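You operate a simulated robot arm through the tools that you are given. There is no shell and no other tool. Be economical: measure what you need, move in short steps, check, and stop when the job is done.

The job below is to be done with a simulated robot arm. You get a single attempt, and the scene is never put back.

## Task
Fill the orange-band canister with pasta to its band and close it.
Fine: none spilt; packet back where it stood; the other packet and canister stay as they are. Set down upright: what you pick out.
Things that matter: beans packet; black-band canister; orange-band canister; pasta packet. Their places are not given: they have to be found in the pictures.

Only the result counts: the job must be done as asked and must still hold three seconds after the hand-in. Knocking over, shifting, dropping, spilling or breaking anything else fails it.

## Robot
A 7-joint arm with a two-finger parallel gripper, fixed in place. Base frame: the origin is at the foot of the arm, x ahead of it, y to its left, z up. Readings come in m, degrees, newtons and seconds.
With the tool pointing down near the work surface it reaches from about 0.34 to 0.78 m from the base axis. Its first joint turns from -166.0 to 166.0 degrees. Payload 3.91 kg.
The tool frame sits at the grasp point between the pads (the TCP): z along the fingers, y along the line on which they close. The tips reach 0.03 m beyond it. Largest opening 0.11 m; finger width 0.02, thickness 0.01; the body of the gripper, 0.048 by 0.112 m, starts 0.055 m behind the TCP.
Orientation is told as [roll, pitch, yaw] about the base's x, y, z axes, in that order, counted from this pose: with the fingers straight down and closing along the base's y, the tool's x points along the base's -x, its y along +y and its z along -z.

## Interface
- The arm moves only by the tool jog_arm. Its argument "plan" is a list of rows, each a list of 2 entries, a list of its own where there are three numbers: the shift along the tool's x, y, z in units of 400 mm (1.0 is 400 mm), then the turn, a rotation vector about the tool's x, y, z in units of 60 degrees (1.0 is 60 degrees). In form: [[[tx, ty, tz], [rx, ry, rz]], ...]. A call has 1 to 8 rows; each row is the pose to reach, as a shift and turn from the pose commanded when the call began, along the tool's axes at that moment. "grip" is the opening in per cent of the stroke, from 0 (shut) to 100 (fully open), set as the call begins (left out, the last holds). A call with a number of a shift or a turn outside -1 to 1 is refused whole. A row lasts 0.2 s, in which the tool goes at most 0.05 m and 8.6 degrees; a call with a longer step from one row to the next is refused whole, and so is a gripper value outside its range. A pose out of reach is approached as far as the arm can. The call stops where the force on the tool passes 40 N (or 10 N more than at its start, if that is more) or the arm is blocked; 0.2 s more then pass. The fingers move at their own pace (about 0.153 m/s each) and stop on an object; they squeeze with about 23 N. The grip force told is the motor's: it shows also when the fingers shut on nothing. Time passes only in rows, and 0.2 s behind the last, so rows that repeat a pose let the fingers close. It gives the time, the measured TCP pose, the force on the tool (base axes), the opening and the grip force at its end, in the units of the frame above (readings bear some noise), with the torque about the TCP (base axes, N m) and any sound that the robot's microphone picked up.
- Cameras (640 x 400 px; columns grow to the right, rows downward): "scene" is fixed at [0.0496, 0.6499, 1.6611]; the picture's right is [-0.72, -0.69, 0.00], its down [-0.50, 0.52, -0.69] and it looks along [0.48, -0.50, -0.72] (base axes); focal length 311 px, centre (320, 200). "wrist" rides on the gripper at [0.077, 0.007, -0.115] in the tool frame; the picture's right is [-0.09, 1.00, 0.00], its down [-0.80, -0.07, -0.59] and it looks along [-0.59, -0.05, 0.80] (tool axes); focal length 270 px, centre (320, 200).
- capture(camera): a new picture of that camera. No time passes.
- lift_body(by): slides the trunk up (or, below 0, down) by that many m; the arm rides with it, the base frame stays. It gives what a move gives, with no picture.
- point_at(camera, pixels): there is no depth. For up to 12 entries [column, row, z] of the newest picture of that camera ("zoom" is the newest enlarged one), the place [x, y] in the base frame at which the ray of that pixel passes the height z, good to about 0.002 m. No time passes.
- enlarge(camera, box): a new picture of the part [left, top, right, bottom] of that camera's present view, enlarged. No time passes.
- close_job(): hands the job in; it is judged then, once.

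Work in short steps. Measure before you move; look again where a grasp or a placing could have gone wrong, and mend it. You have 80 turns and 46 pictures in all, those below and enlarged ones among them. Open the gripper and draw the arm clear of the work before you hand the job in, unless the task says otherwise; then end with one line.

The tools are called after "Request:" as name(argument=value, ...) on one line, values as JSON. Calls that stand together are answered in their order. jog_arm: Moves the arm, as the interface text tells. Its arguments: {"type":"object","properties":{"plan":{"type":"array","items":{"type":"array"}},"grip":{"type":"number"}},"required":["plan"]} The other tools are called the same way: lift_body (by) slides the trunk up or down; capture (camera) takes a picture; point_at (camera, pixels) gives the place at which the rays of pixels pass given heights; enlarge (camera, box) takes an enlarged picture of a part of a camera's view; close_job () hands the job in.

At the start:

```text
t: 0.0
position: [0.3572, 0.2046, 1.3217]
tool_rot: [0.1, 0.1, 0.1]
contact_force: [-0.2, 0.1, -0.1]
wrist_torque: [0.01, -0.02, 0.01]
grip_width: 0.1099
grip_force: 0.1
trunk travel left (down, up): [-0.55, 0.06]
```

scene: 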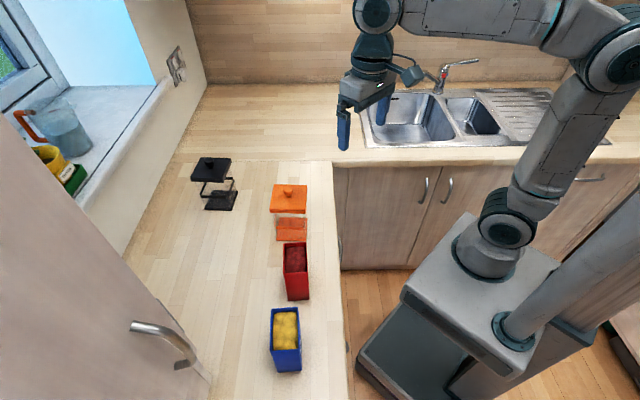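
wrist: 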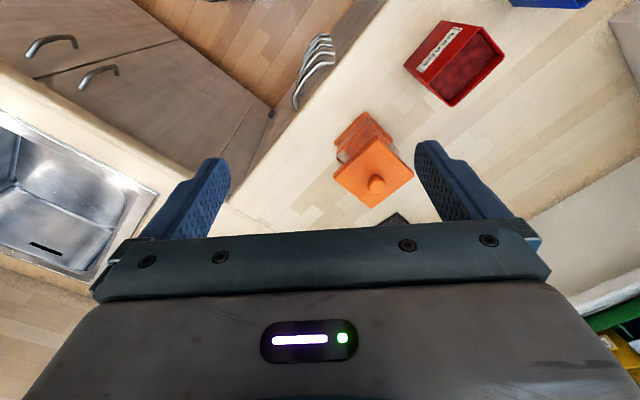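

The scene shows the black-band canister at (215,183), the orange-band one at (290,210), a red packet at (296,270) and a blue packet with yellow contents at (286,340). I enlarge this part to read the details.

Request:
enlarge(camera="scene", box=[170, 140, 350, 253])

Request:
enlarge(camera="scene", box=[210, 230, 390, 390])

```text
3.54 times, centred on (260, 196) of scene
```

zoom: 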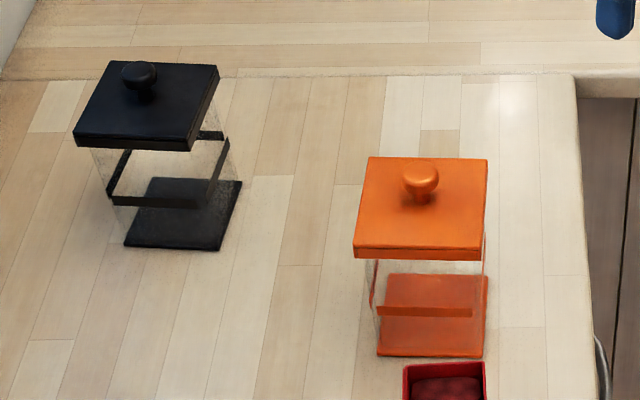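

```text
2.50 times, centred on (300, 310) of scene
```

zoom: 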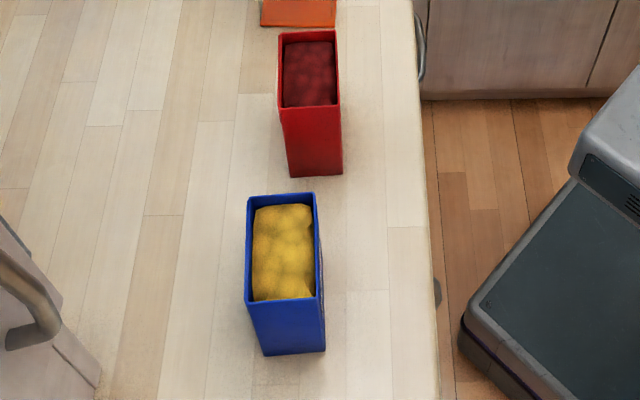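

Counter height is unknown, so I triangulate the orange knob and the red packet corners from both cameras, and look at the label in the wrist view.

Request:
point_at(camera="scene", pixels=[[288, 190, 0.7], [288, 190, 0.9], [288, 190, 1.1], [296, 300, 0.7], [296, 300, 0.9]])

Request:
point_at(camera="wrist", pixels=[[377, 184, 0.7], [377, 184, 0.9], [377, 184, 1.1]])

Request:
enlarge(camera="wrist", box=[320, 0, 620, 220])

```text
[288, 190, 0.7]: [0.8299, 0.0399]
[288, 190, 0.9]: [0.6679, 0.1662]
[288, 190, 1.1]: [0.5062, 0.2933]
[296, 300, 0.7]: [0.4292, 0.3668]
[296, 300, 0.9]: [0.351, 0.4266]
```

```text
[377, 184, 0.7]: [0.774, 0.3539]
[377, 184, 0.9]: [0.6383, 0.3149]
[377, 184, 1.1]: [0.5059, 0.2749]
```

```text
1.82 times, centred on (470, 110) of wrist
```

zoom: 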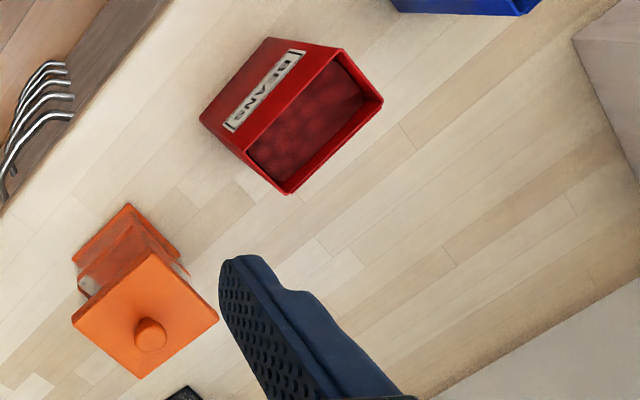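

The red packet reads BEANS, so the blue one should be pasta. I triangulate the counter height from the canister's nearest base corner: scene (305.8,240) and wrist zoom (128,204).

Request:
point_at(camera="scene", pixels=[[305.8, 240, 0.85], [305.8, 240, 0.95], [278, 240, 0.9], [307.4, 217.2, 0.9], [278.4, 216.6, 0.9], [307, 210, 1.05], [270, 211, 1.05], [273.6, 184.2, 1.05], [307.5, 184.8, 1.05]])

Request:
point_at(camera="zoom", pixels=[[128, 204, 0.85], [128, 204, 0.95], [73, 317, 1.05], [130, 254, 1.05], [219, 319, 1.05], [143, 378, 1.05]])

```text
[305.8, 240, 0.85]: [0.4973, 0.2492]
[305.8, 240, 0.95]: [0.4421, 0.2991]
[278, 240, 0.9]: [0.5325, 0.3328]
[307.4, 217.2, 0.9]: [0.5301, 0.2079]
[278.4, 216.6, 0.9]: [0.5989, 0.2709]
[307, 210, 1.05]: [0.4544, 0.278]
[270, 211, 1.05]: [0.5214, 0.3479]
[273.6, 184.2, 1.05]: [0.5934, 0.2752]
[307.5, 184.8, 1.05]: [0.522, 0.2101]
```

```text
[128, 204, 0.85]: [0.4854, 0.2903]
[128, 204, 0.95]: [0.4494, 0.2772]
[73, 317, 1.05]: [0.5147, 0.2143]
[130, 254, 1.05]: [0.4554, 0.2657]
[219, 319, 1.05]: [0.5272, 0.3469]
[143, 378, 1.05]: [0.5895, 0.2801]
```

Counter is near z=0.91, the lid top near 1.05 with diagonals along x and y, centre about (0.522,0.279). Next I locate the pasta packet's corners.

Request:
point_at(camera="scene", pixels=[[277.2, 372, 0.91], [302, 370.4, 0.91], [271.2, 351.2, 1.05], [298, 348.8, 1.05], [270.8, 308.8, 1.05], [297.6, 307.2, 1.05], [271.2, 351.2, 1.0], [298, 348.8, 1.0], [270.8, 308.8, 1.0], [297.6, 307.2, 1.0]])

Request:
point_at(camera="scene", pixels=[[287.6, 300.4, 0.91], [308.8, 299.6, 0.91], [284, 272.4, 1.05], [307.2, 271.2, 1.05], [283.6, 245, 1.05], [306, 243, 1.05], [336, 160, 0.91], [350, 398, 0.91], [207, 160, 1.05], [218, 200, 0.91]])

```text
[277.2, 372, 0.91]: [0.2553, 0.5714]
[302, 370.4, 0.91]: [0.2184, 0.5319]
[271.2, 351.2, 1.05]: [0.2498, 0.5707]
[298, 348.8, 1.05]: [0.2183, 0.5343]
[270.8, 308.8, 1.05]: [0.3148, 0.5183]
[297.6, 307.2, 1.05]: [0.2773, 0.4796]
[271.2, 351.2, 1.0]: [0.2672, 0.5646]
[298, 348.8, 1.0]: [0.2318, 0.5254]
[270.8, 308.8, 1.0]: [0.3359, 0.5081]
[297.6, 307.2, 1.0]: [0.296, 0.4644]
```

```text
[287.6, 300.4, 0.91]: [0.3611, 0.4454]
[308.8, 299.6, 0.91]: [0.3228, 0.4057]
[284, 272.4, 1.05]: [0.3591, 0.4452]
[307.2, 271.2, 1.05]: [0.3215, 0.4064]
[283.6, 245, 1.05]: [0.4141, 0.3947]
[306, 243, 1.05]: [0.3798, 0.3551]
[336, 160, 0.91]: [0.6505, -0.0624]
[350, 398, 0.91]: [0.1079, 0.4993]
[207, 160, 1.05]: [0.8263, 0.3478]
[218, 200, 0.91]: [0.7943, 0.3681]
```

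Pasta packet: centre about (0.265,0.526), 0.083 x 0.05, top at z 1.05. I move above the canister knob at the present height and look with the wrist camera to refine.

Request:
jog_arm(plan=[[[-0.1, 0.045, 0.0], [0, 0, 0]], [[-0.2, 0.09, 0.0], [0, 0, 0]], [[-0.3, 0.136, 0.0], [0, 0, 0]], [[-0.4125, 0.186, 0.0], [0, 0, 0]], [[-0.4125, 0.186, 0.1], [0, 0, 0]], [[-0.4125, 0.186, 0.2], [0, 0, 0]], [[-0.4125, 0.186, 0.2], [0, 0, 0]]], grip=60)

Request:
capture(camera="wrist")

```text
t: 1.6
position: [0.5232, 0.2786, 1.242]
tool_rot: [0.1, 0.0, 0.0]
contact_force: [0.2, -0.3, -0.6]
wrist_torque: [0.03, -0.03, 0.0]
grip_width: 0.066
grip_force: 0.1
trunk travel left (down, up): [-0.55, 0.06]
```

```text
40 pictures are left
```

wrist: 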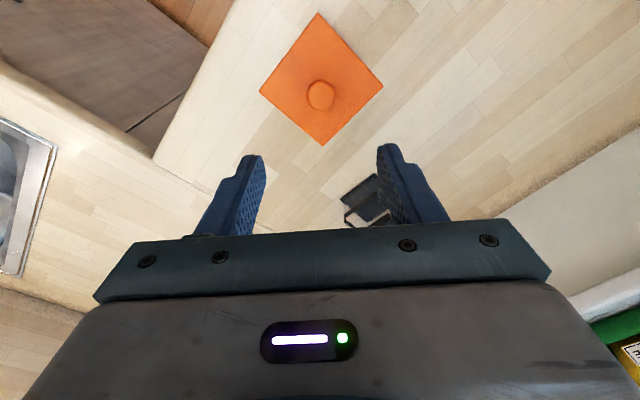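

Lid corners show at (319,12), (383,87), (322,147), (259,90) and the knob at (321,94); I convert these.

Request:
point_at(camera="wrist", pixels=[[319, 12, 1.05], [383, 87, 1.05], [322, 147, 1.05], [259, 90, 1.05], [321, 92, 1.075], [321, 92, 1.065]])

```text
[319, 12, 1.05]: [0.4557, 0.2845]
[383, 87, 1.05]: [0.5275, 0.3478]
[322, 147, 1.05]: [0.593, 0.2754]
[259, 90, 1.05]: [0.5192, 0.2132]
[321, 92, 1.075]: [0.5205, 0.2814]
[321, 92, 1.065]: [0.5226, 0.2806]
```

Lid centre is (0.523,0.2805). I descend over the knob to z 1.088 with the fingers partly open.

Request:
jog_arm(plan=[[[0, 0.005, 0.1], [0, 0, 0]], [[0, 0.005, 0.2], [0, 0, 0]], [[0, 0.005, 0.28], [0, 0, 0]], [[0, 0.005, 0.34], [0, 0, 0]], [[0, 0.005, 0.385], [0, 0, 0]], [[0, 0.005, 0.385], [0, 0, 0]]], grip=60)

Request:
enlarge(camera="scene", box=[220, 120, 380, 260])

Request:
capture(camera="wrist")

```text
t: 3.0
position: [0.5238, 0.2822, 1.087]
tool_rot: [0.0, 0.0, 0.0]
contact_force: [0.2, -0.3, -0.8]
wrist_torque: [0.0, 0.02, -0.01]
grip_width: 0.0661
grip_force: 0.1
trunk travel left (down, up): [-0.55, 0.06]
```

```text
2.86 times, centred on (300, 190) of scene
```

zoom: 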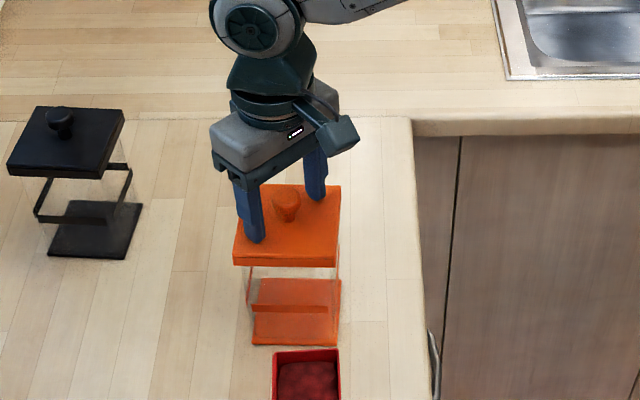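

```text
38 pictures are left
```

wrist: 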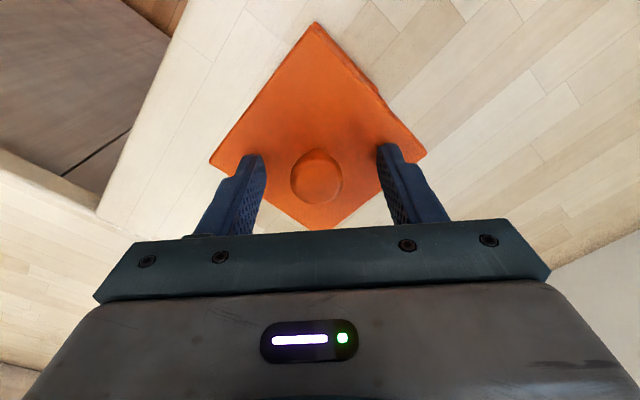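

The knob (317,176) sits midway between the finger tips (258,158) and (385,148). I go down 4 mm more, close, and hold.

Request:
jog_arm(plan=[[[0.002, -0.003, 0.01], [0, 0, 0]], [[0.002, -0.003, 0.01], [0, 0, 0]]], grip=60)

Request:
jog_arm(plan=[[[0, 0, 0], [0, 0, 0]], [[0, 0, 0], [0, 0, 0]], [[0, 0, 0], [0, 0, 0]]], grip=0)

```text
t: 3.6
position: [0.5222, 0.2808, 1.0845]
tool_rot: [0.1, -0.3, 0.0]
contact_force: [2.1, 2.1, 12.0]
wrist_torque: [-0.01, -0.04, -0.02]
grip_width: 0.0661
grip_force: 0.0
trunk travel left (down, up): [-0.55, 0.06]
```

```text
t: 4.4
position: [0.5206, 0.2807, 1.0848]
tool_rot: [0.1, -0.1, -0.1]
contact_force: [0.7, 1.3, 19.8]
wrist_torque: [-0.01, 0.02, 0.0]
grip_width: 0.0266
grip_force: 23.4
trunk travel left (down, up): [-0.55, 0.06]
```

The tips touched the lid (lid top about 1.055) and the knob is held at 26.6 mm. I lift straight up slowly, then look.

Request:
jog_arm(plan=[[[0, 0, -0.02], [0, 0, 0]], [[0, 0, -0.05], [0, 0, 0]], [[0, 0, -0.1], [0, 0, 0]], [[0, 0, -0.17], [0, 0, 0]], [[0, 0, -0.25], [0, 0, 0]], [[0, 0, -0.25], [0, 0, 0]]], grip=0)

Request:
enlarge(camera="scene", box=[220, 120, 380, 260])

```text
t: 5.8
position: [0.5204, 0.2782, 1.1817]
tool_rot: [0.0, -0.1, 0.0]
contact_force: [-0.6, -0.8, -0.4]
wrist_torque: [-0.03, -0.02, 0.03]
grip_width: 0.0263
grip_force: 23.4
trunk travel left (down, up): [-0.55, 0.06]
heard: snap
```

```text
2.86 times, centred on (300, 190) of scene
```

zoom: 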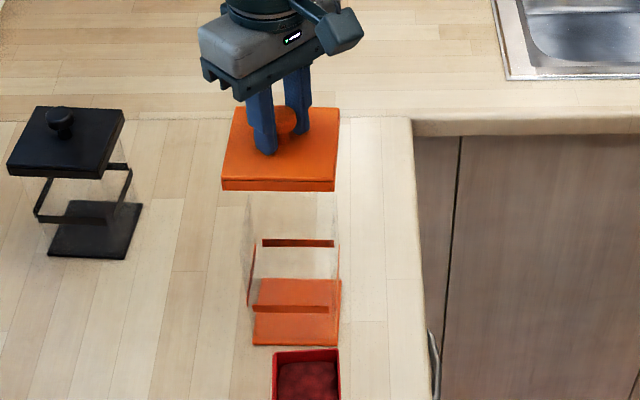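

A snap was heard: the lid came off, the canister stands in place, and closing will need a press. I carry the lid to free counter near (0.52,0.49) and go down.

Request:
jog_arm(plan=[[[0, 0.1, 0], [0, 0, 0]], [[0, 0.2, 0], [0, 0, 0]], [[0, 0.3, 0], [0, 0, 0]], [[0, 0.4, 0], [0, 0, 0]], [[0, 0.525, 0], [0, 0, 0]], [[0, 0.525, 0], [0, 0, 0]]])

Request:
jog_arm(plan=[[[0, 0, 0.1], [0, 0, 0]], [[0, 0, 0.2], [0, 0, 0]], [[0, 0, 0.3], [0, 0, 0]], [[0, 0, 0.4], [0, 0, 0]], [[0, 0, 0.48], [0, 0, 0]], [[0, 0, 0.48], [0, 0, 0]]])

Request:
capture(camera="scene")

```text
t: 7.2
position: [0.5205, 0.4876, 1.1836]
tool_rot: [0.1, -0.1, 0.0]
contact_force: [0.6, 0.6, 0.2]
wrist_torque: [0.08, -0.03, -0.02]
grip_width: 0.0262
grip_force: 23.2
trunk travel left (down, up): [-0.55, 0.06]
```

```text
t: 8.6
position: [0.5212, 0.4908, 0.9914]
tool_rot: [0.0, 0.0, -0.1]
contact_force: [-0.1, -0.1, 1.0]
wrist_torque: [-0.01, -0.03, 0.01]
grip_width: 0.0262
grip_force: 23.2
trunk travel left (down, up): [-0.55, 0.06]
```

```text
36 pictures are left
```

scene: 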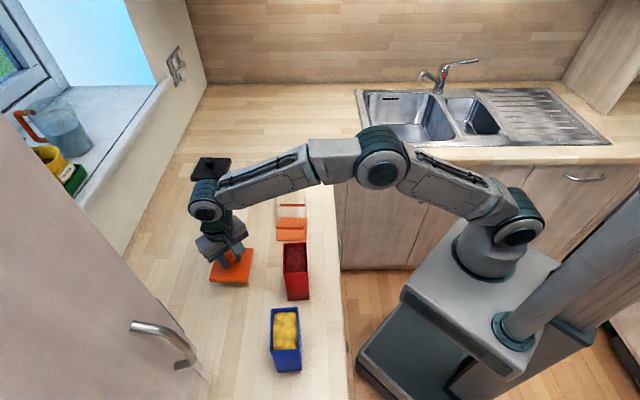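

The lid hovers over free counter. I go down in small steps until the counter is felt.

Request:
jog_arm(plan=[[[0, 0, 0.01], [0, 0, 0]], [[0, 0, 0.02], [0, 0, 0]], [[0, 0, 0.03], [0, 0, 0]], [[0, 0, 0.04], [0, 0, 0]], [[0, 0, 0.05], [0, 0, 0]], [[0, 0, 0.06], [0, 0, 0]], [[0, 0, 0.065], [0, 0, 0]]])

```text
t: 10.2
position: [0.5218, 0.4897, 0.964]
tool_rot: [0.0, -0.2, 0.1]
contact_force: [-0.3, 0.0, 0.1]
wrist_torque: [-0.02, -0.04, 0.01]
grip_width: 0.0264
grip_force: 23.3
trunk travel left (down, up): [-0.55, 0.06]
```

No contact yet at z 0.964; I continue down in small steps.

Request:
jog_arm(plan=[[[0, 0, 0.005], [0, 0, 0]], [[0, 0, 0.01], [0, 0, 0]], [[0, 0, 0.015], [0, 0, 0]], [[0, 0, 0.02], [0, 0, 0]], [[0, 0, 0.025], [0, 0, 0]], [[0, 0, 0.03], [0, 0, 0]], [[0, 0, 0.035], [0, 0, 0]], [[0, 0, 0.04], [0, 0, 0]]])

```text
t: 12.1
position: [0.5227, 0.492, 0.9564]
tool_rot: [0.6, -0.6, 0.0]
contact_force: [0.2, -0.2, 15.8]
wrist_torque: [-0.43, 0.49, -0.04]
grip_width: 0.0264
grip_force: 23.3
trunk travel left (down, up): [-0.55, 0.06]
stopped in row 8: the force on the tool passed its limit at 41 N (the readings are from after the stop); the commanded pose is now the measured one
```

The lid is on the counter at TCP z about 0.956. I open and rise.

Request:
jog_arm(plan=[[[0, 0, 0], [0, 0, 0]], [[0, 0, 0], [0, 0, 0]], [[0, 0, -0.1], [0, 0, 0]], [[0, 0, -0.2], [0, 0, 0]], [[0, 0, -0.3], [0, 0, 0]], [[0, 0, -0.42], [0, 0, 0]], [[0, 0, -0.54], [0, 0, 0]], [[0, 0, -0.54], [0, 0, 0]]], grip=60)

Request:
capture(camera="wrist")

```text
t: 13.9
position: [0.5181, 0.4899, 1.1701]
tool_rot: [0.4, -0.3, 0.0]
contact_force: [0.5, 1.3, -0.3]
wrist_torque: [0.03, 0.0, -0.03]
grip_width: 0.066
grip_force: 0.1
trunk travel left (down, up): [-0.55, 0.06]
```

```text
35 pictures are left
```

wrist: 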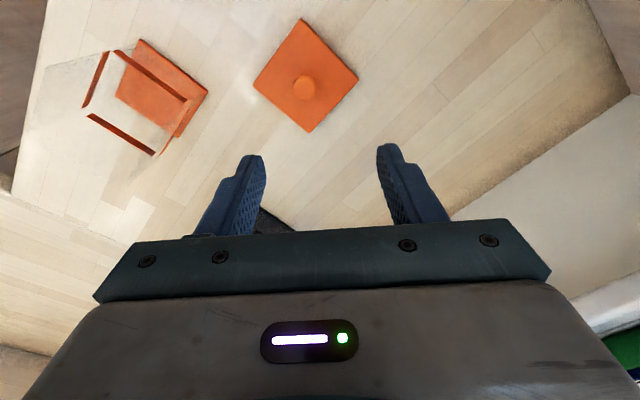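

The lid lies flat, knob up. Now I measure the canister's band height in the scene picture.

Request:
enlarge(camera="scene", box=[255, 180, 335, 250])

```text
5.71 times, centred on (295, 215) of scene
```

zoom: 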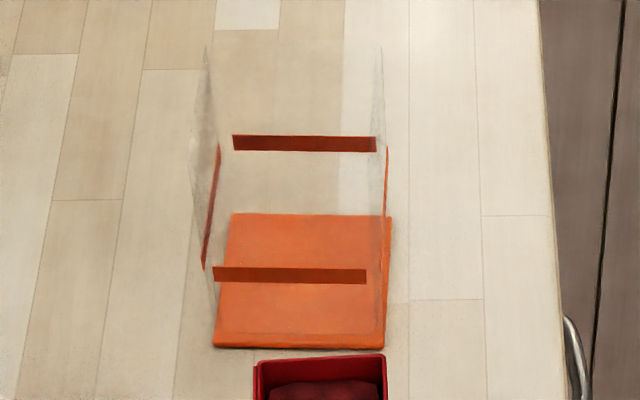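

Request:
point_at(camera="zoom", pixels=[[213, 347, 0.91], [382, 347, 0.91], [392, 218, 0.92], [232, 214, 0.92], [203, 267, 0.97], [203, 267, 0.98], [203, 267, 0.99], [218, 143, 0.97], [218, 143, 0.98], [218, 143, 0.99], [388, 147, 0.98], [388, 147, 0.99]])

```text
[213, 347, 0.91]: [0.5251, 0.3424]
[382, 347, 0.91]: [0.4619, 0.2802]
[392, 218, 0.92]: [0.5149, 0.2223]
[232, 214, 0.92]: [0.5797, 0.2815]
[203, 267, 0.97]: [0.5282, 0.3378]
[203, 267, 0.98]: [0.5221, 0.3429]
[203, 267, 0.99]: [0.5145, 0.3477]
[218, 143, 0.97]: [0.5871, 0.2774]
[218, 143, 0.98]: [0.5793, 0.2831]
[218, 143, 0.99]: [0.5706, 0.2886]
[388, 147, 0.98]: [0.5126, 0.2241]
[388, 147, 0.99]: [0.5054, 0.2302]
```

Band spans roughly z 0.967–0.977 and the canister centre is (0.521,0.281). For the pour I'll hold the packet with a horizontal tool (camera side up), heading about 47°, so I first move over near the packet while yawing, testing the wrist range.

Request:
jog_arm(plan=[[[0.075, 0.009, -0.025], [0, 0, 0.125]], [[0.15, 0.018, -0.05], [0, 0, 0.25]], [[0.225, 0.028, -0.075], [0, 0, 0.375]], [[0.3, 0.037, -0.1], [0, 0, 0.5]], [[0.375, 0.046, -0.125], [0, 0, 0.625]], [[0.45, 0.056, -0.15], [0, 0, 0.75]], [[0.525, 0.065, -0.175], [0, 0, 0.875]], [[0.6, 0.075, -0.2], [0, 0, 1.0]]])

Request:
jog_arm(plan=[[[0, 0, 0], [0, 0, 0.125]], [[0, 0, 0], [0, 0, 0.25]], [[0, 0, 0], [0, 0, 0.375]], [[0, 0, 0], [0, 0, 0.5]], [[0, 0, 0], [0, 0, 0.625]], [[0, 0, 0], [0, 0, 0.75]], [[0, 0, 0], [0, 0, 0.875]], [[0, 0, 0], [0, 0, 1.0]]])

```text
t: 15.7
position: [0.2815, 0.5197, 1.2495]
tool_rot: [0.5, 0.1, -60.2]
contact_force: [0.3, -0.6, -0.4]
wrist_torque: [0.02, -0.02, 0.02]
grip_width: 0.066
grip_force: 0.1
trunk travel left (down, up): [-0.55, 0.06]
```

```text
t: 17.5
position: [0.2809, 0.5215, 1.2482]
tool_rot: [0.1, 0.6, -120.0]
contact_force: [0.3, 0.4, 0.3]
wrist_torque: [0.08, -0.01, 0.0]
grip_width: 0.0659
grip_force: 0.0
trunk travel left (down, up): [-0.55, 0.06]
```

Yaw -120° was reached without trouble. I take a wrist picture to fix the packet's exact pose.

Request:
capture(camera="wrist")

```text
33 pictures are left
```

wrist: 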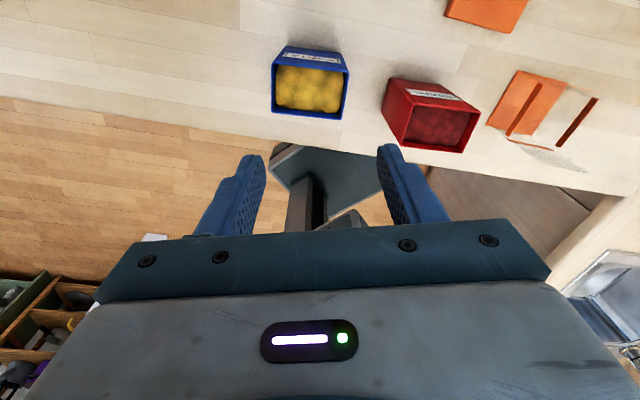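

Request:
enlarge(camera="wrist", box=[240, 30, 400, 130])

```text
4.00 times, centred on (320, 80) of wrist
```

zoom: 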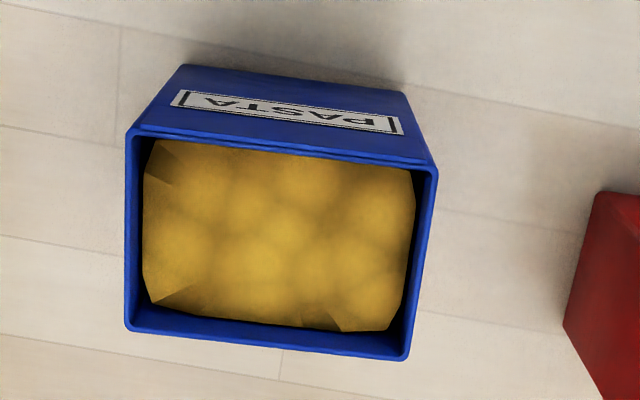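

PASTA is confirmed. Rim corners in the zoom are (127,128), (437,168), (406,360), (126,330); the bottom edge of the label face is (183,65)–(406,93).

Request:
point_at(camera="zoom", pixels=[[127, 130, 1.05], [437, 168, 1.05], [406, 360, 1.05], [126, 330, 1.05], [183, 65, 0.91], [406, 93, 0.91], [270, 240, 1.05]])

```text
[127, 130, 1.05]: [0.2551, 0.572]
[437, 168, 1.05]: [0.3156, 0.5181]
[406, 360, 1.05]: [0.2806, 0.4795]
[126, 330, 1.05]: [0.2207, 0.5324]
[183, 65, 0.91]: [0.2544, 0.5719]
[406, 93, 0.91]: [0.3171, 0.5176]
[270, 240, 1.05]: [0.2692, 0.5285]
```

Packet centre is (0.268,0.5255), short axis at 48.4°, and the rim height is confirmed. I finish the yaw to -131.6°, then pitch the tool up to horizontal, staying high.

Request:
jog_arm(plan=[[[0, 0, 0], [0, 0, 0.1]], [[0, 0, 0], [0, 0, 0.193]], [[0, 0, 0], [0, 0, 0.193]]], grip=100)

Request:
jog_arm(plan=[[[0, 0, 0], [0, 0.125, 0]], [[0, 0, 0], [0, 0.25, 0]], [[0, 0, 0], [0, 0.375, 0]], [[0, 0, 0], [0, 0.5, 0]], [[0, 0, 0], [0, 0.625, 0]], [[0, 0, 0], [0, 0.75, 0]], [[0, 0, 0], [0, 0.75, 0]]])

Request:
capture(camera="scene")

```text
t: 18.3
position: [0.2805, 0.5203, 1.248]
tool_rot: [0.0, 0.5, -131.6]
contact_force: [0.1, -0.1, -0.5]
wrist_torque: [0.01, 0.01, -0.02]
grip_width: 0.1101
grip_force: 0.0
trunk travel left (down, up): [-0.55, 0.06]
```

```text
t: 19.5
position: [0.3779, 0.4688, 1.2442]
tool_rot: [1.2, 37.2, -142.1]
contact_force: [0.1, 0.4, -0.5]
wrist_torque: [0.0, 0.01, 0.01]
grip_width: 0.11
grip_force: 0.0
trunk travel left (down, up): [-0.55, 0.06]
stopped in row 6: the arm was blocked; the commanded pose is now the measured one
```

```text
31 pictures are left
```

scene: 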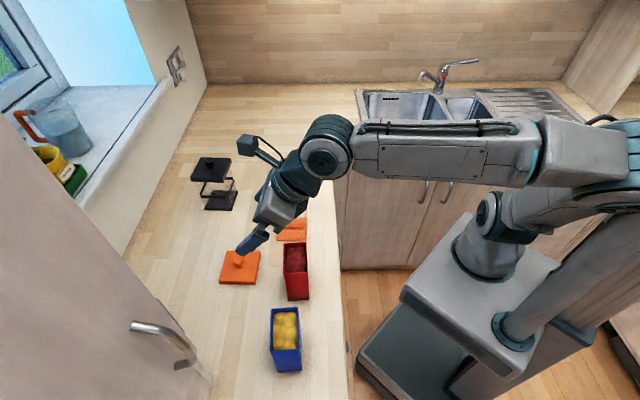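

The arm was blocked: it is folded too tightly with the trunk this high. I undo the pitch, raise the tool, and then lower the trunk so that the arm has room.

Request:
jog_arm(plan=[[[0, 0, 0], [0, -0.12, 0]], [[0, 0, 0], [0, -0.24, 0]], [[0, 0, 0], [0, -0.36, 0]], [[0, 0, 0], [0, -0.48, 0]], [[0, 0, 0], [0, -0.61, 0]], [[0, 0, 0], [0, -0.61, 0]]])

Request:
jog_arm(plan=[[[0, 0, -0.1], [0, 0, 0]], [[0, 0, -0.2], [0, 0, 0]], [[0, 0, -0.3], [0, 0, 0]], [[0, 0, -0.4], [0, 0, 0]], [[0, 0, -0.5], [0, 0, 0]], [[0, 0, -0.6], [0, 0, 0]], [[0, 0, -0.6], [0, 0, 0]]])

```text
t: 20.9
position: [0.3757, 0.4704, 1.2455]
tool_rot: [0.9, 0.6, -142.7]
contact_force: [-0.1, 1.3, -0.5]
wrist_torque: [0.0, 0.01, -0.01]
grip_width: 0.11
grip_force: 0.0
trunk travel left (down, up): [-0.55, 0.06]
```

```text
t: 22.5
position: [0.3581, 0.4047, 1.3802]
tool_rot: [1.0, 0.7, -142.6]
contact_force: [0.1, -0.4, -0.5]
wrist_torque: [-0.01, 0.0, -0.03]
grip_width: 0.1101
grip_force: 0.1
out of reach, approached as far as the arm can: row 2, 3, 4, 5, 6, 7
trunk travel left (down, up): [-0.55, 0.06]
```

Tool is at z 1.38, its upper limit. I lower the trunk by 0.2, leaving the fingers well clear above the packets.

Request:
lift_body(by=-0.2)

```text
t: 24.7
position: [0.3586, 0.4035, 1.18]
tool_rot: [0.9, 0.8, -142.6]
contact_force: [0.3, 0.3, -0.2]
wrist_torque: [0.01, 0.02, 0.02]
grip_width: 0.1103
grip_force: 0.1
trunk travel left (down, up): [-0.35, 0.26]
```

I check where the commanded pose stands with a tiny no-move call before pitching.

Request:
jog_arm(plan=[[[0, 0, 0], [0, 0, 0]]])

```text
t: 25.1
position: [0.358, 0.4034, 1.1809]
tool_rot: [0.9, 0.8, -142.5]
contact_force: [-0.7, 0.7, -0.5]
wrist_torque: [0.03, 0.01, -0.03]
grip_width: 0.1099
grip_force: 0.1
trunk travel left (down, up): [-0.35, 0.26]
```

The commanded pose matches. I pitch 52° while moving the TCP 0.1 outward and slightly up.

Request:
jog_arm(plan=[[[0.03, 0, -0.01], [0, 0.125, 0]], [[0.06, 0, -0.02], [0, 0.25, 0]], [[0.1, 0, -0.03], [0, 0.375, 0]], [[0.14, 0, -0.05], [0, 0.5, 0]], [[0.18, 0, -0.07], [0, 0.625, 0]], [[0.22, 0, -0.1], [0, 0.75, 0]], [[0.25, 0, -0.12], [0, 0.87, 0]], [[0.25, 0, -0.12], [0, 0.87, 0]]])

```text
t: 26.9
position: [0.4377, 0.4639, 1.2321]
tool_rot: [1.4, 52.9, -141.4]
contact_force: [0.3, -0.1, 0.0]
wrist_torque: [0.02, -0.01, 0.02]
grip_width: 0.1102
grip_force: 0.1
trunk travel left (down, up): [-0.35, 0.26]
```

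Works. I pitch the remaining 37° to horizontal.

Request:
jog_arm(plan=[[[0, 0, 0], [0, 0.125, 0]], [[0, 0, 0], [0, 0.25, 0]], [[0, 0, 0], [0, 0.375, 0]], [[0, 0, 0], [0, 0.5, 0]], [[0, 0, 0], [0, 0.61, 0]], [[0, 0, 0], [0, 0.61, 0]]])

Request:
capture(camera="scene")

```text
t: 28.3
position: [0.4344, 0.4645, 1.2295]
tool_rot: [67.0, 89.1, -75.5]
contact_force: [-0.5, 0.3, 0.2]
wrist_torque: [0.03, 0.03, -0.02]
grip_width: 0.1101
grip_force: 0.0
trunk travel left (down, up): [-0.35, 0.26]
```

```text
30 pictures are left
```

scene: 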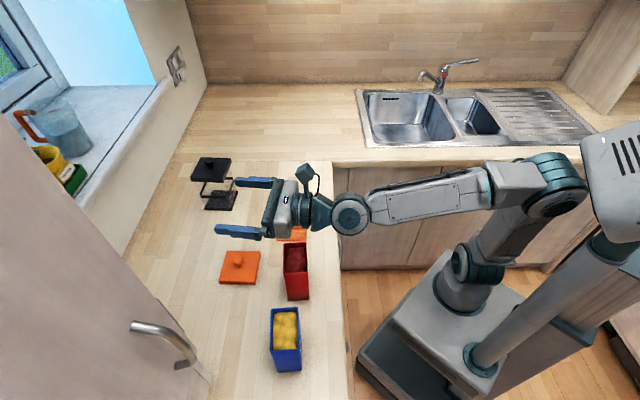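

Tool is horizontal, heading 37.5°, camera up, with less than 1° of roll error. I turn to heading 48.4° and move the TCP over the pasta packet at z about 1.21.

Request:
jog_arm(plan=[[[-0.007, -0.053, -0.034], [0.026, 0.001, 0.002]], [[-0.014, -0.107, -0.067], [0.052, 0.002, 0.004]], [[-0.021, -0.16, -0.1], [0.078, 0.003, 0.006]], [[-0.028, -0.214, -0.135], [0.104, 0.004, 0.008]], [[-0.035, -0.267, -0.17], [0.13, 0.005, 0.01]], [[-0.042, -0.32, -0.203], [0.156, 0.006, 0.012]], [[-0.05, -0.374, -0.236], [0.1817, 0.006, 0.0138]], [[-0.05, -0.374, -0.236], [0.1817, 0.006, 0.0138]]])

```text
t: 30.1
position: [0.2716, 0.5262, 1.2084]
tool_rot: [19.5, 89.8, -112.2]
contact_force: [0.4, -0.3, 0.0]
wrist_torque: [0.0, 0.0, 0.0]
grip_width: 0.1099
grip_force: 0.1
trunk travel left (down, up): [-0.35, 0.26]
```

Now at (0.272,0.526), heading 48.3°. I correct 3 mm and descend to z 1.08, just above the rim, then look.

Request:
jog_arm(plan=[[[0, -0.0055, -0.007], [0, 0, 0]], [[-0.1, -0.0055, -0.007], [0, 0, 0]], [[-0.2, -0.0055, -0.007], [0, 0, 0]], [[-0.28, -0.0055, -0.007], [0, 0, 0]], [[-0.32, -0.0055, -0.007], [0, 0, 0]], [[-0.32, -0.0055, -0.007], [0, 0, 0]]])

Request:
capture(camera="wrist")

Request:
enlarge(camera="scene", box=[210, 240, 390, 390])

```text
t: 31.5
position: [0.2661, 0.5239, 1.0793]
tool_rot: [10.2, 89.8, -121.5]
contact_force: [0.0, 0.5, -0.6]
wrist_torque: [-0.01, -0.02, -0.03]
grip_width: 0.1102
grip_force: 0.2
trunk travel left (down, up): [-0.35, 0.26]
```

```text
29 pictures are left
```

wrist: 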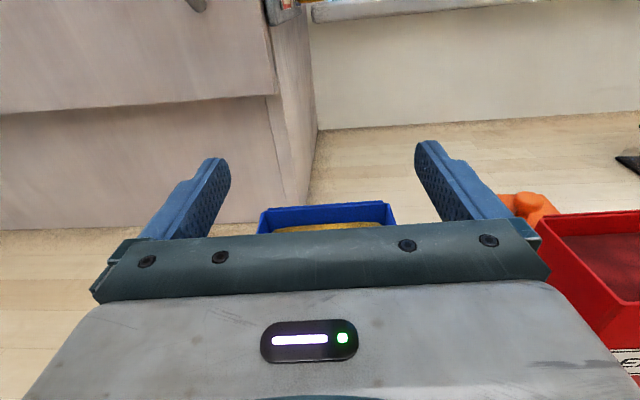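

```text
2.67 times, centred on (300, 315) of scene
```

zoom: 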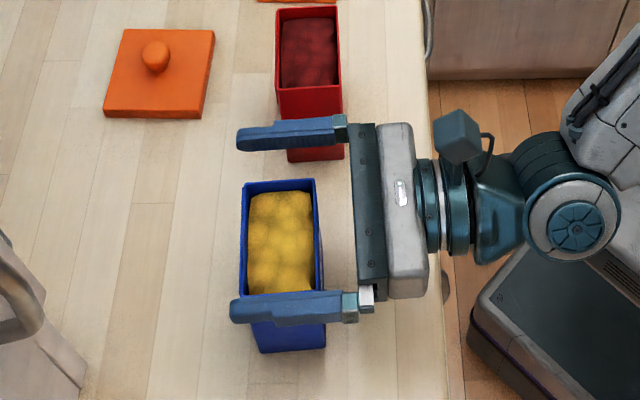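

The fingers straddle the packet with clearance on both sides and clear of the beans. I descend to z 1.00.

Request:
jog_arm(plan=[[[-0.05, 0, 0.004], [0, 0, 0]], [[-0.1, 0, 0.004], [0, 0, 0]], [[-0.15, 0, 0.004], [0, 0, 0]], [[-0.1975, 0, 0.004], [0, 0, 0]], [[-0.1975, 0, 0.004], [0, 0, 0]]])

Request:
enlarge(camera="scene", box=[210, 240, 390, 390])

```text
t: 32.7
position: [0.2665, 0.5263, 1.0013]
tool_rot: [12.4, 89.8, -119.4]
contact_force: [-0.3, -0.6, 0.0]
wrist_torque: [0.01, -0.03, 0.0]
grip_width: 0.1101
grip_force: 0.0
trunk travel left (down, up): [-0.35, 0.26]
```

```text
2.67 times, centred on (300, 315) of scene
```

zoom: 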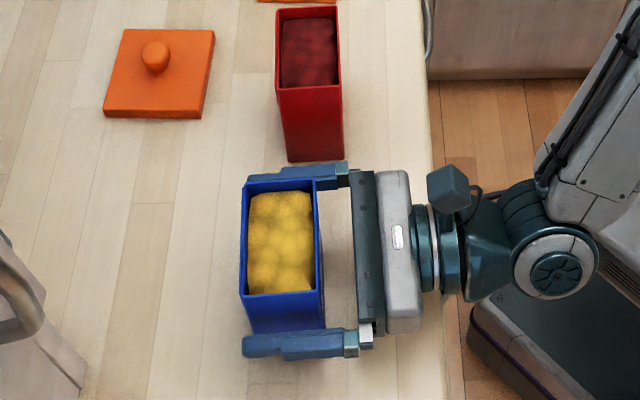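

The packet is between the fingers. I shift 1.8 mm to centre on it and close.

Request:
jog_arm(plan=[[[0, 0.0045, 0], [0, 0, 0]], [[0, 0.0045, 0], [0, 0, 0]]])

Request:
jog_arm(plan=[[[0, 0, 0], [0, 0, 0]], [[0, 0, 0], [0, 0, 0]], [[0, 0, 0], [0, 0, 0]]], grip=0)

```text
t: 33.3
position: [0.2691, 0.5254, 1.0013]
tool_rot: [14.2, 89.7, -117.7]
contact_force: [-0.1, 0.4, 0.0]
wrist_torque: [0.01, 0.0, 0.03]
grip_width: 0.1101
grip_force: 0.1
trunk travel left (down, up): [-0.35, 0.26]
```

```text
t: 34.1
position: [0.2687, 0.5237, 1.0007]
tool_rot: [17.3, 89.9, -114.5]
contact_force: [0.4, 1.5, 1.0]
wrist_torque: [-0.02, -0.08, 0.03]
grip_width: 0.0844
grip_force: 22.6
trunk travel left (down, up): [-0.35, 0.26]
```

The packet is gripped at 84.4 mm, with the grasp pose at (0.269,0.5245,1.001). I lift it straight up by 0.2 m.

Request:
jog_arm(plan=[[[0.02, 0, 0], [0, 0, 0]], [[0.06, 0, 0], [0, 0, 0]], [[0.12, 0, 0], [0, 0, 0]], [[0.2, 0, 0], [0, 0, 0]], [[0.3, 0, 0], [0, 0, 0]], [[0.4, 0, 0], [0, 0, 0]], [[0.5, 0, 0], [0, 0, 0]], [[0.5, 0, 0], [0, 0, 0]]])

Request:
enlarge(camera="scene", box=[180, 200, 420, 370])

```text
t: 35.9
position: [0.265, 0.5242, 1.2042]
tool_rot: [14.2, 89.8, -117.4]
contact_force: [0.1, -0.7, -1.5]
wrist_torque: [-0.01, 0.03, 0.02]
grip_width: 0.085
grip_force: 23.3
trunk travel left (down, up): [-0.35, 0.26]
```

```text
2.35 times, centred on (300, 285) of scene
```

zoom: 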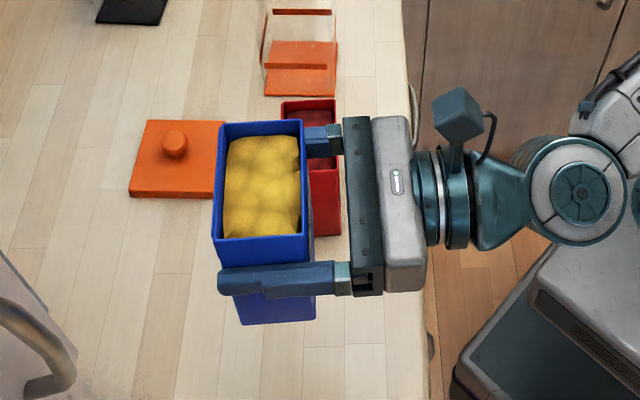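

Held firmly, nothing spilt. I carry it at z 1.2 in two legs to a spot beside the canister centre on the sink side.

Request:
jog_arm(plan=[[[0, 0.03, 0], [0, 0, 0]], [[0, 0.09, -0.003], [0, 0, 0]], [[0, 0.17, -0.006], [0, 0, 0]], [[0, 0.25, -0.009], [0, 0, 0]], [[0, 0.33, -0.012], [0, 0, 0]], [[0, 0.41, -0.014], [0, 0, 0]], [[0, 0.49, -0.016], [0, 0, 0]], [[0, 0.54, -0.016], [0, 0, 0]]])

Request:
jog_arm(plan=[[[0, 0.06, 0], [0, 0, 0]], [[0, 0.14, -0.003], [0, 0, 0]], [[0, 0.22, -0.006], [0, 0, 0]], [[0, 0.3, -0.009], [0, 0, 0]], [[0, 0.38, -0.012], [0, 0, 0]], [[0, 0.46, -0.014], [0, 0, 0]], [[0, 0.504, -0.016], [0, 0, 0]], [[0, 0.504, -0.016], [0, 0, 0]]])

Request:
capture(camera="scene")

```text
t: 37.7
position: [0.4259, 0.3761, 1.2004]
tool_rot: [2.0, 89.9, -129.9]
contact_force: [-0.8, 0.0, -2.2]
wrist_torque: [-0.01, 0.0, 0.01]
grip_width: 0.085
grip_force: 22.9
trunk travel left (down, up): [-0.35, 0.26]
```

```text
t: 39.5
position: [0.5727, 0.2373, 1.2018]
tool_rot: [4.4, 89.8, -127.1]
contact_force: [0.4, -0.6, -2.1]
wrist_torque: [0.01, -0.01, -0.01]
grip_width: 0.0846
grip_force: 23.4
trunk travel left (down, up): [-0.35, 0.26]
```

```text
25 pictures are left
```

scene: 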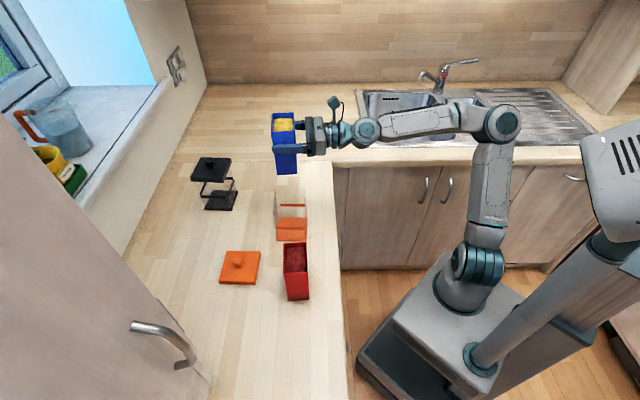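

I tilt the packet left to about 25° while high, then lower to z 1.13 while going on to 40°.

Request:
jog_arm(plan=[[[0, -0.0075, -0.006], [0, 0, -0.1]], [[0, -0.0075, -0.006], [0, 0, -0.2]], [[0, -0.0075, -0.006], [0, 0, -0.3]], [[0, -0.0075, -0.006], [0, 0, -0.4]], [[-0.06, -0.0075, -0.006], [0, 0, -0.47]], [[-0.12, -0.0075, -0.006], [0, 0, -0.54]], [[-0.17, -0.0075, -0.006], [0, 0, -0.6]], [[-0.175, -0.0075, -0.006], [0, 0, -0.667]]])

Request:
enlarge(camera="scene", box=[230, 100, 390, 250])

```text
t: 41.3
position: [0.57, 0.2385, 1.1319]
tool_rot: [89.8, 49.9, -41.8]
contact_force: [-0.6, 1.0, -1.7]
wrist_torque: [0.04, 0.03, -0.01]
grip_width: 0.0846
grip_force: 22.6
trunk travel left (down, up): [-0.35, 0.26]
```

```text
2.67 times, centred on (310, 175) of scene
```

zoom: 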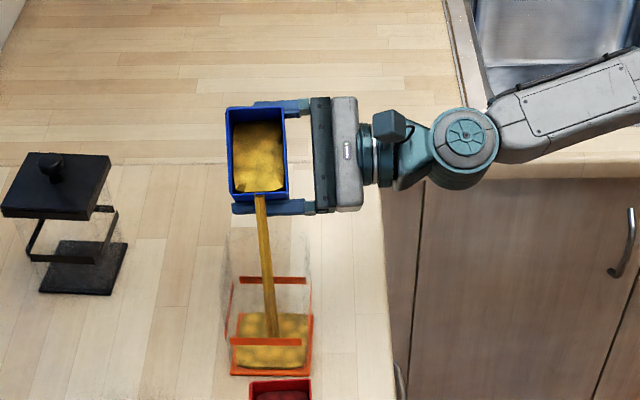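

Pasta is already streaming at 40° and lands inside. I let a short time pass without moving and look again.

Request:
jog_arm(plan=[[[0, 0, 0], [0, 0, 0]], [[0, 0, 0], [0, 0, 0]]])

Request:
enlarge(camera="scene", box=[255, 165, 335, 250])

```text
t: 41.9
position: [0.5689, 0.2382, 1.1309]
tool_rot: [89.7, 49.9, -42.0]
contact_force: [0.0, -0.6, -2.1]
wrist_torque: [0.05, 0.0, 0.03]
grip_width: 0.0849
grip_force: 22.9
trunk travel left (down, up): [-0.35, 0.26]
```

```text
4.71 times, centred on (295, 208) of scene
```

zoom: 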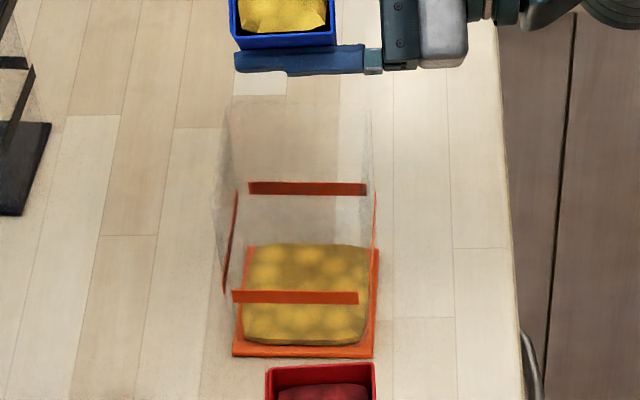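

The flow stopped by itself; level is only about 1 cm above the floor (back edge at y 243 versus band at 182–195). I tilt 15° more and wait.

Request:
jog_arm(plan=[[[0, 0, 0], [0, 0, -0.083]], [[0, 0, 0], [0, 0, -0.166]], [[0, 0, 0], [0, 0, -0.25]], [[0, 0, 0], [0, 0, -0.25]], [[0, 0, 0], [0, 0, -0.25]], [[0, 0, 0], [0, 0, -0.25]], [[0, 0, 0], [0, 0, -0.25]]])

Request:
enlarge(camera="scene", box=[255, 165, 335, 250])

```text
t: 43.5
position: [0.5705, 0.2374, 1.1303]
tool_rot: [89.8, 35.0, -41.9]
contact_force: [0.0, 0.5, -1.7]
wrist_torque: [0.03, 0.01, -0.01]
grip_width: 0.085
grip_force: 22.7
trunk travel left (down, up): [-0.35, 0.26]
```

```text
4.71 times, centred on (295, 208) of scene
```

zoom: 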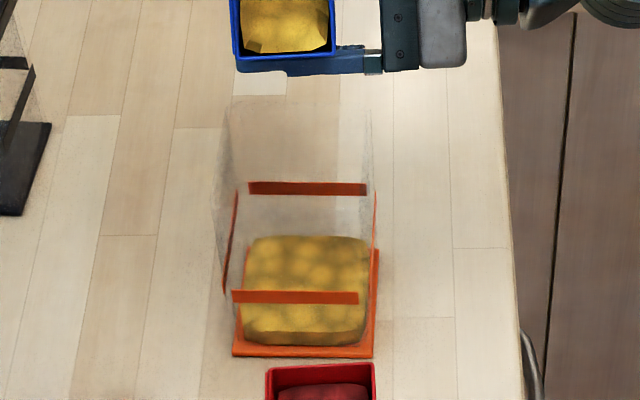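

Level rose (back edge now y 236; band at about 188). I tilt another 15°.

Request:
jog_arm(plan=[[[0, 0, 0], [0, 0, -0.083]], [[0, 0, 0], [0, 0, -0.166]], [[0, 0, 0], [0, 0, -0.25]], [[0, 0, 0], [0, 0, -0.25]], [[0, 0, 0], [0, 0, -0.25]], [[0, 0, 0], [0, 0, -0.25]], [[0, 0, 0], [0, 0, -0.25]], [[0, 0, 0], [0, 0, -0.25]]])

Request:
enlarge(camera="scene", box=[255, 165, 335, 250])

```text
t: 45.3
position: [0.5689, 0.2378, 1.1297]
tool_rot: [89.9, 20.0, -41.8]
contact_force: [-0.6, 1.0, -0.3]
wrist_torque: [0.06, -0.01, 0.01]
grip_width: 0.0849
grip_force: 23.4
trunk travel left (down, up): [-0.35, 0.26]
```

```text
4.71 times, centred on (295, 208) of scene
```

zoom: 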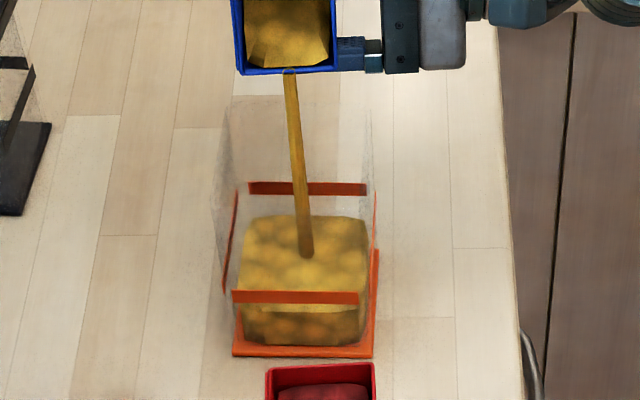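

Still streaming, with the surface's back edge at y 216 and front edge near 308. I compute the level from the surface corners.

Request:
point_at(camera="zoom", pixels=[[238, 306, 0.945], [366, 306, 0.945], [250, 217, 0.945], [367, 220, 0.945], [238, 306, 0.96], [366, 306, 0.96], [250, 217, 0.96], [367, 220, 0.96], [243, 343, 0.915], [365, 345, 0.915], [248, 182, 0.977], [366, 182, 0.977]])

```text
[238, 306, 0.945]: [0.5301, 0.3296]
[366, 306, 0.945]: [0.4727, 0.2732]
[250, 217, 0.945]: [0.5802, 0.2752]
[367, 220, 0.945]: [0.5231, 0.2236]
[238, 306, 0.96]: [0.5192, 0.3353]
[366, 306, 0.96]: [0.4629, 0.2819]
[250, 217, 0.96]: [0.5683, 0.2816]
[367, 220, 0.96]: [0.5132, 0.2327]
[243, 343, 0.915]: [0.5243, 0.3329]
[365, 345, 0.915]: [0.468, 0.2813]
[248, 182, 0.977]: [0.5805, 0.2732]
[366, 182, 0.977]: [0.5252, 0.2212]
```

Level is about z 0.954 and the band is about 0.968–0.978. I wait 0.8 s more at this tilt and look.

Request:
jog_arm(plan=[[[0, 0, 0], [0, 0, 0]], [[0, 0, 0], [0, 0, 0]], [[0, 0, 0], [0, 0, 0]]])

Request:
enlarge(camera="scene", box=[255, 165, 335, 250])

```text
t: 46.1
position: [0.5689, 0.2369, 1.1308]
tool_rot: [89.8, 19.9, -41.8]
contact_force: [0.8, -1.0, -0.8]
wrist_torque: [0.01, 0.02, 0.0]
grip_width: 0.0848
grip_force: 22.4
trunk travel left (down, up): [-0.35, 0.26]
```

```text
4.71 times, centred on (295, 208) of scene
```

zoom: 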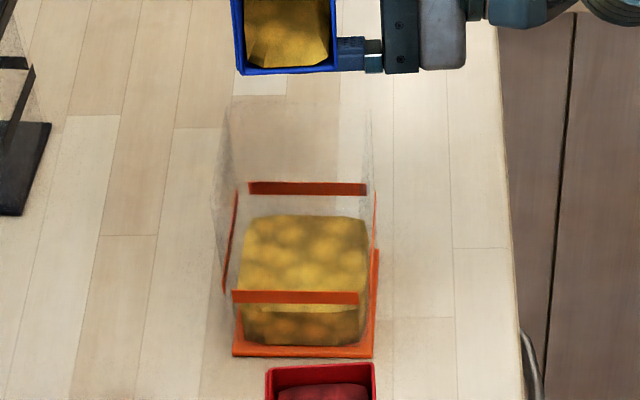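

Flow stopped with the back edge at y 215; I need about y 189. I tilt 7° more and wait.

Request:
jog_arm(plan=[[[0, 0, 0], [0, 0, -0.06]], [[0, 0, 0], [0, 0, -0.117]], [[0, 0, 0], [0, 0, -0.117]], [[0, 0, 0], [0, 0, -0.117]], [[0, 0, 0], [0, 0, -0.117]], [[0, 0, 0], [0, 0, -0.117]], [[0, 0, 0], [0, 0, -0.117]]])

Request:
enlarge(camera="scene", box=[255, 165, 335, 250])

```text
t: 47.7
position: [0.5694, 0.2371, 1.1321]
tool_rot: [89.8, 12.9, -41.8]
contact_force: [0.2, 0.0, -0.9]
wrist_torque: [0.04, 0.01, -0.02]
grip_width: 0.085
grip_force: 23.2
trunk travel left (down, up): [-0.35, 0.26]
```

```text
4.71 times, centred on (295, 208) of scene
```

zoom: 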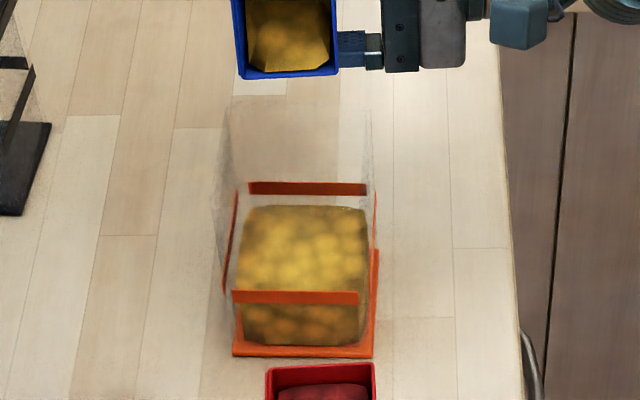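

Back edge is at 205 (about z 0.961). I tilt 6° more.

Request:
jog_arm(plan=[[[0, 0, 0], [0, 0, -0.05]], [[0, 0, 0], [0, 0, -0.1]], [[0, 0, 0], [0, 0, -0.1]], [[0, 0, 0], [0, 0, -0.1]], [[0, 0, 0], [0, 0, -0.1]], [[0, 0, 0], [0, 0, -0.1]], [[0, 0, 0], [0, 0, -0.1]]])

Request:
enlarge(camera="scene", box=[255, 165, 335, 250])

```text
t: 49.3
position: [0.5694, 0.2375, 1.1319]
tool_rot: [89.8, 6.9, -41.8]
contact_force: [0.3, 0.6, -1.4]
wrist_torque: [0.02, 0.04, 0.01]
grip_width: 0.0846
grip_force: 22.6
trunk travel left (down, up): [-0.35, 0.26]
```

```text
4.71 times, centred on (295, 208) of scene
```

zoom: 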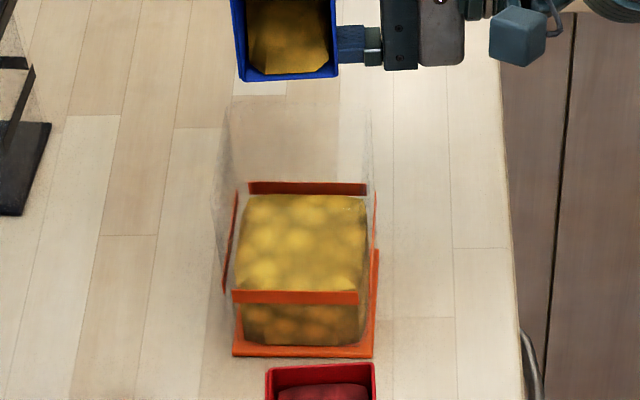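

The back edge is near y 195, close to the band once wall inset is allowed for. I enlarge further to measure precisely.

Request:
enlarge(camera="scene", box=[272, 198, 314, 242])

```text
9.09 times, centred on (293, 220) of scene
```

zoom: 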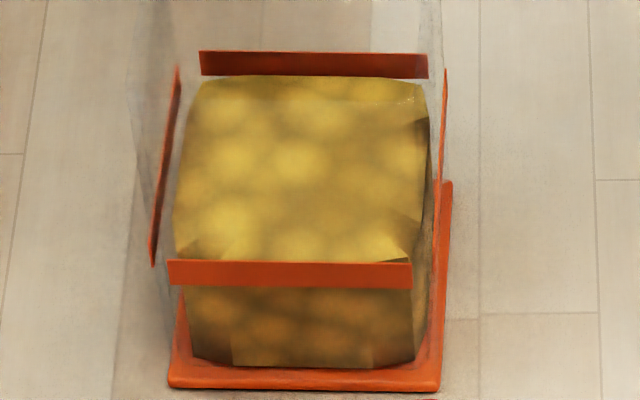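

Request:
point_at(camera="zoom", pixels=[[203, 79, 0.965], [425, 84, 0.965], [178, 262, 0.965], [410, 264, 0.965], [203, 79, 0.975], [425, 84, 0.975], [178, 262, 0.975], [410, 264, 0.975], [232, 366, 0.915], [372, 366, 0.915], [168, 259, 0.978], [412, 263, 0.978]])

```text
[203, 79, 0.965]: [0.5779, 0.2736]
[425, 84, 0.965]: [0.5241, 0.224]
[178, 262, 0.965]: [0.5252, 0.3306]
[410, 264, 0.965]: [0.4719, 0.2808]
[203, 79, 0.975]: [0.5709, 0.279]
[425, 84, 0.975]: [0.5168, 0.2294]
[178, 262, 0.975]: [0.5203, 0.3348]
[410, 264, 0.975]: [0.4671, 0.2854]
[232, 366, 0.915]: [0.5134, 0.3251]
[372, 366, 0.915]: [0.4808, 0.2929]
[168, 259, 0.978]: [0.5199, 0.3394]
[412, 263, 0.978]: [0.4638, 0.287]
```

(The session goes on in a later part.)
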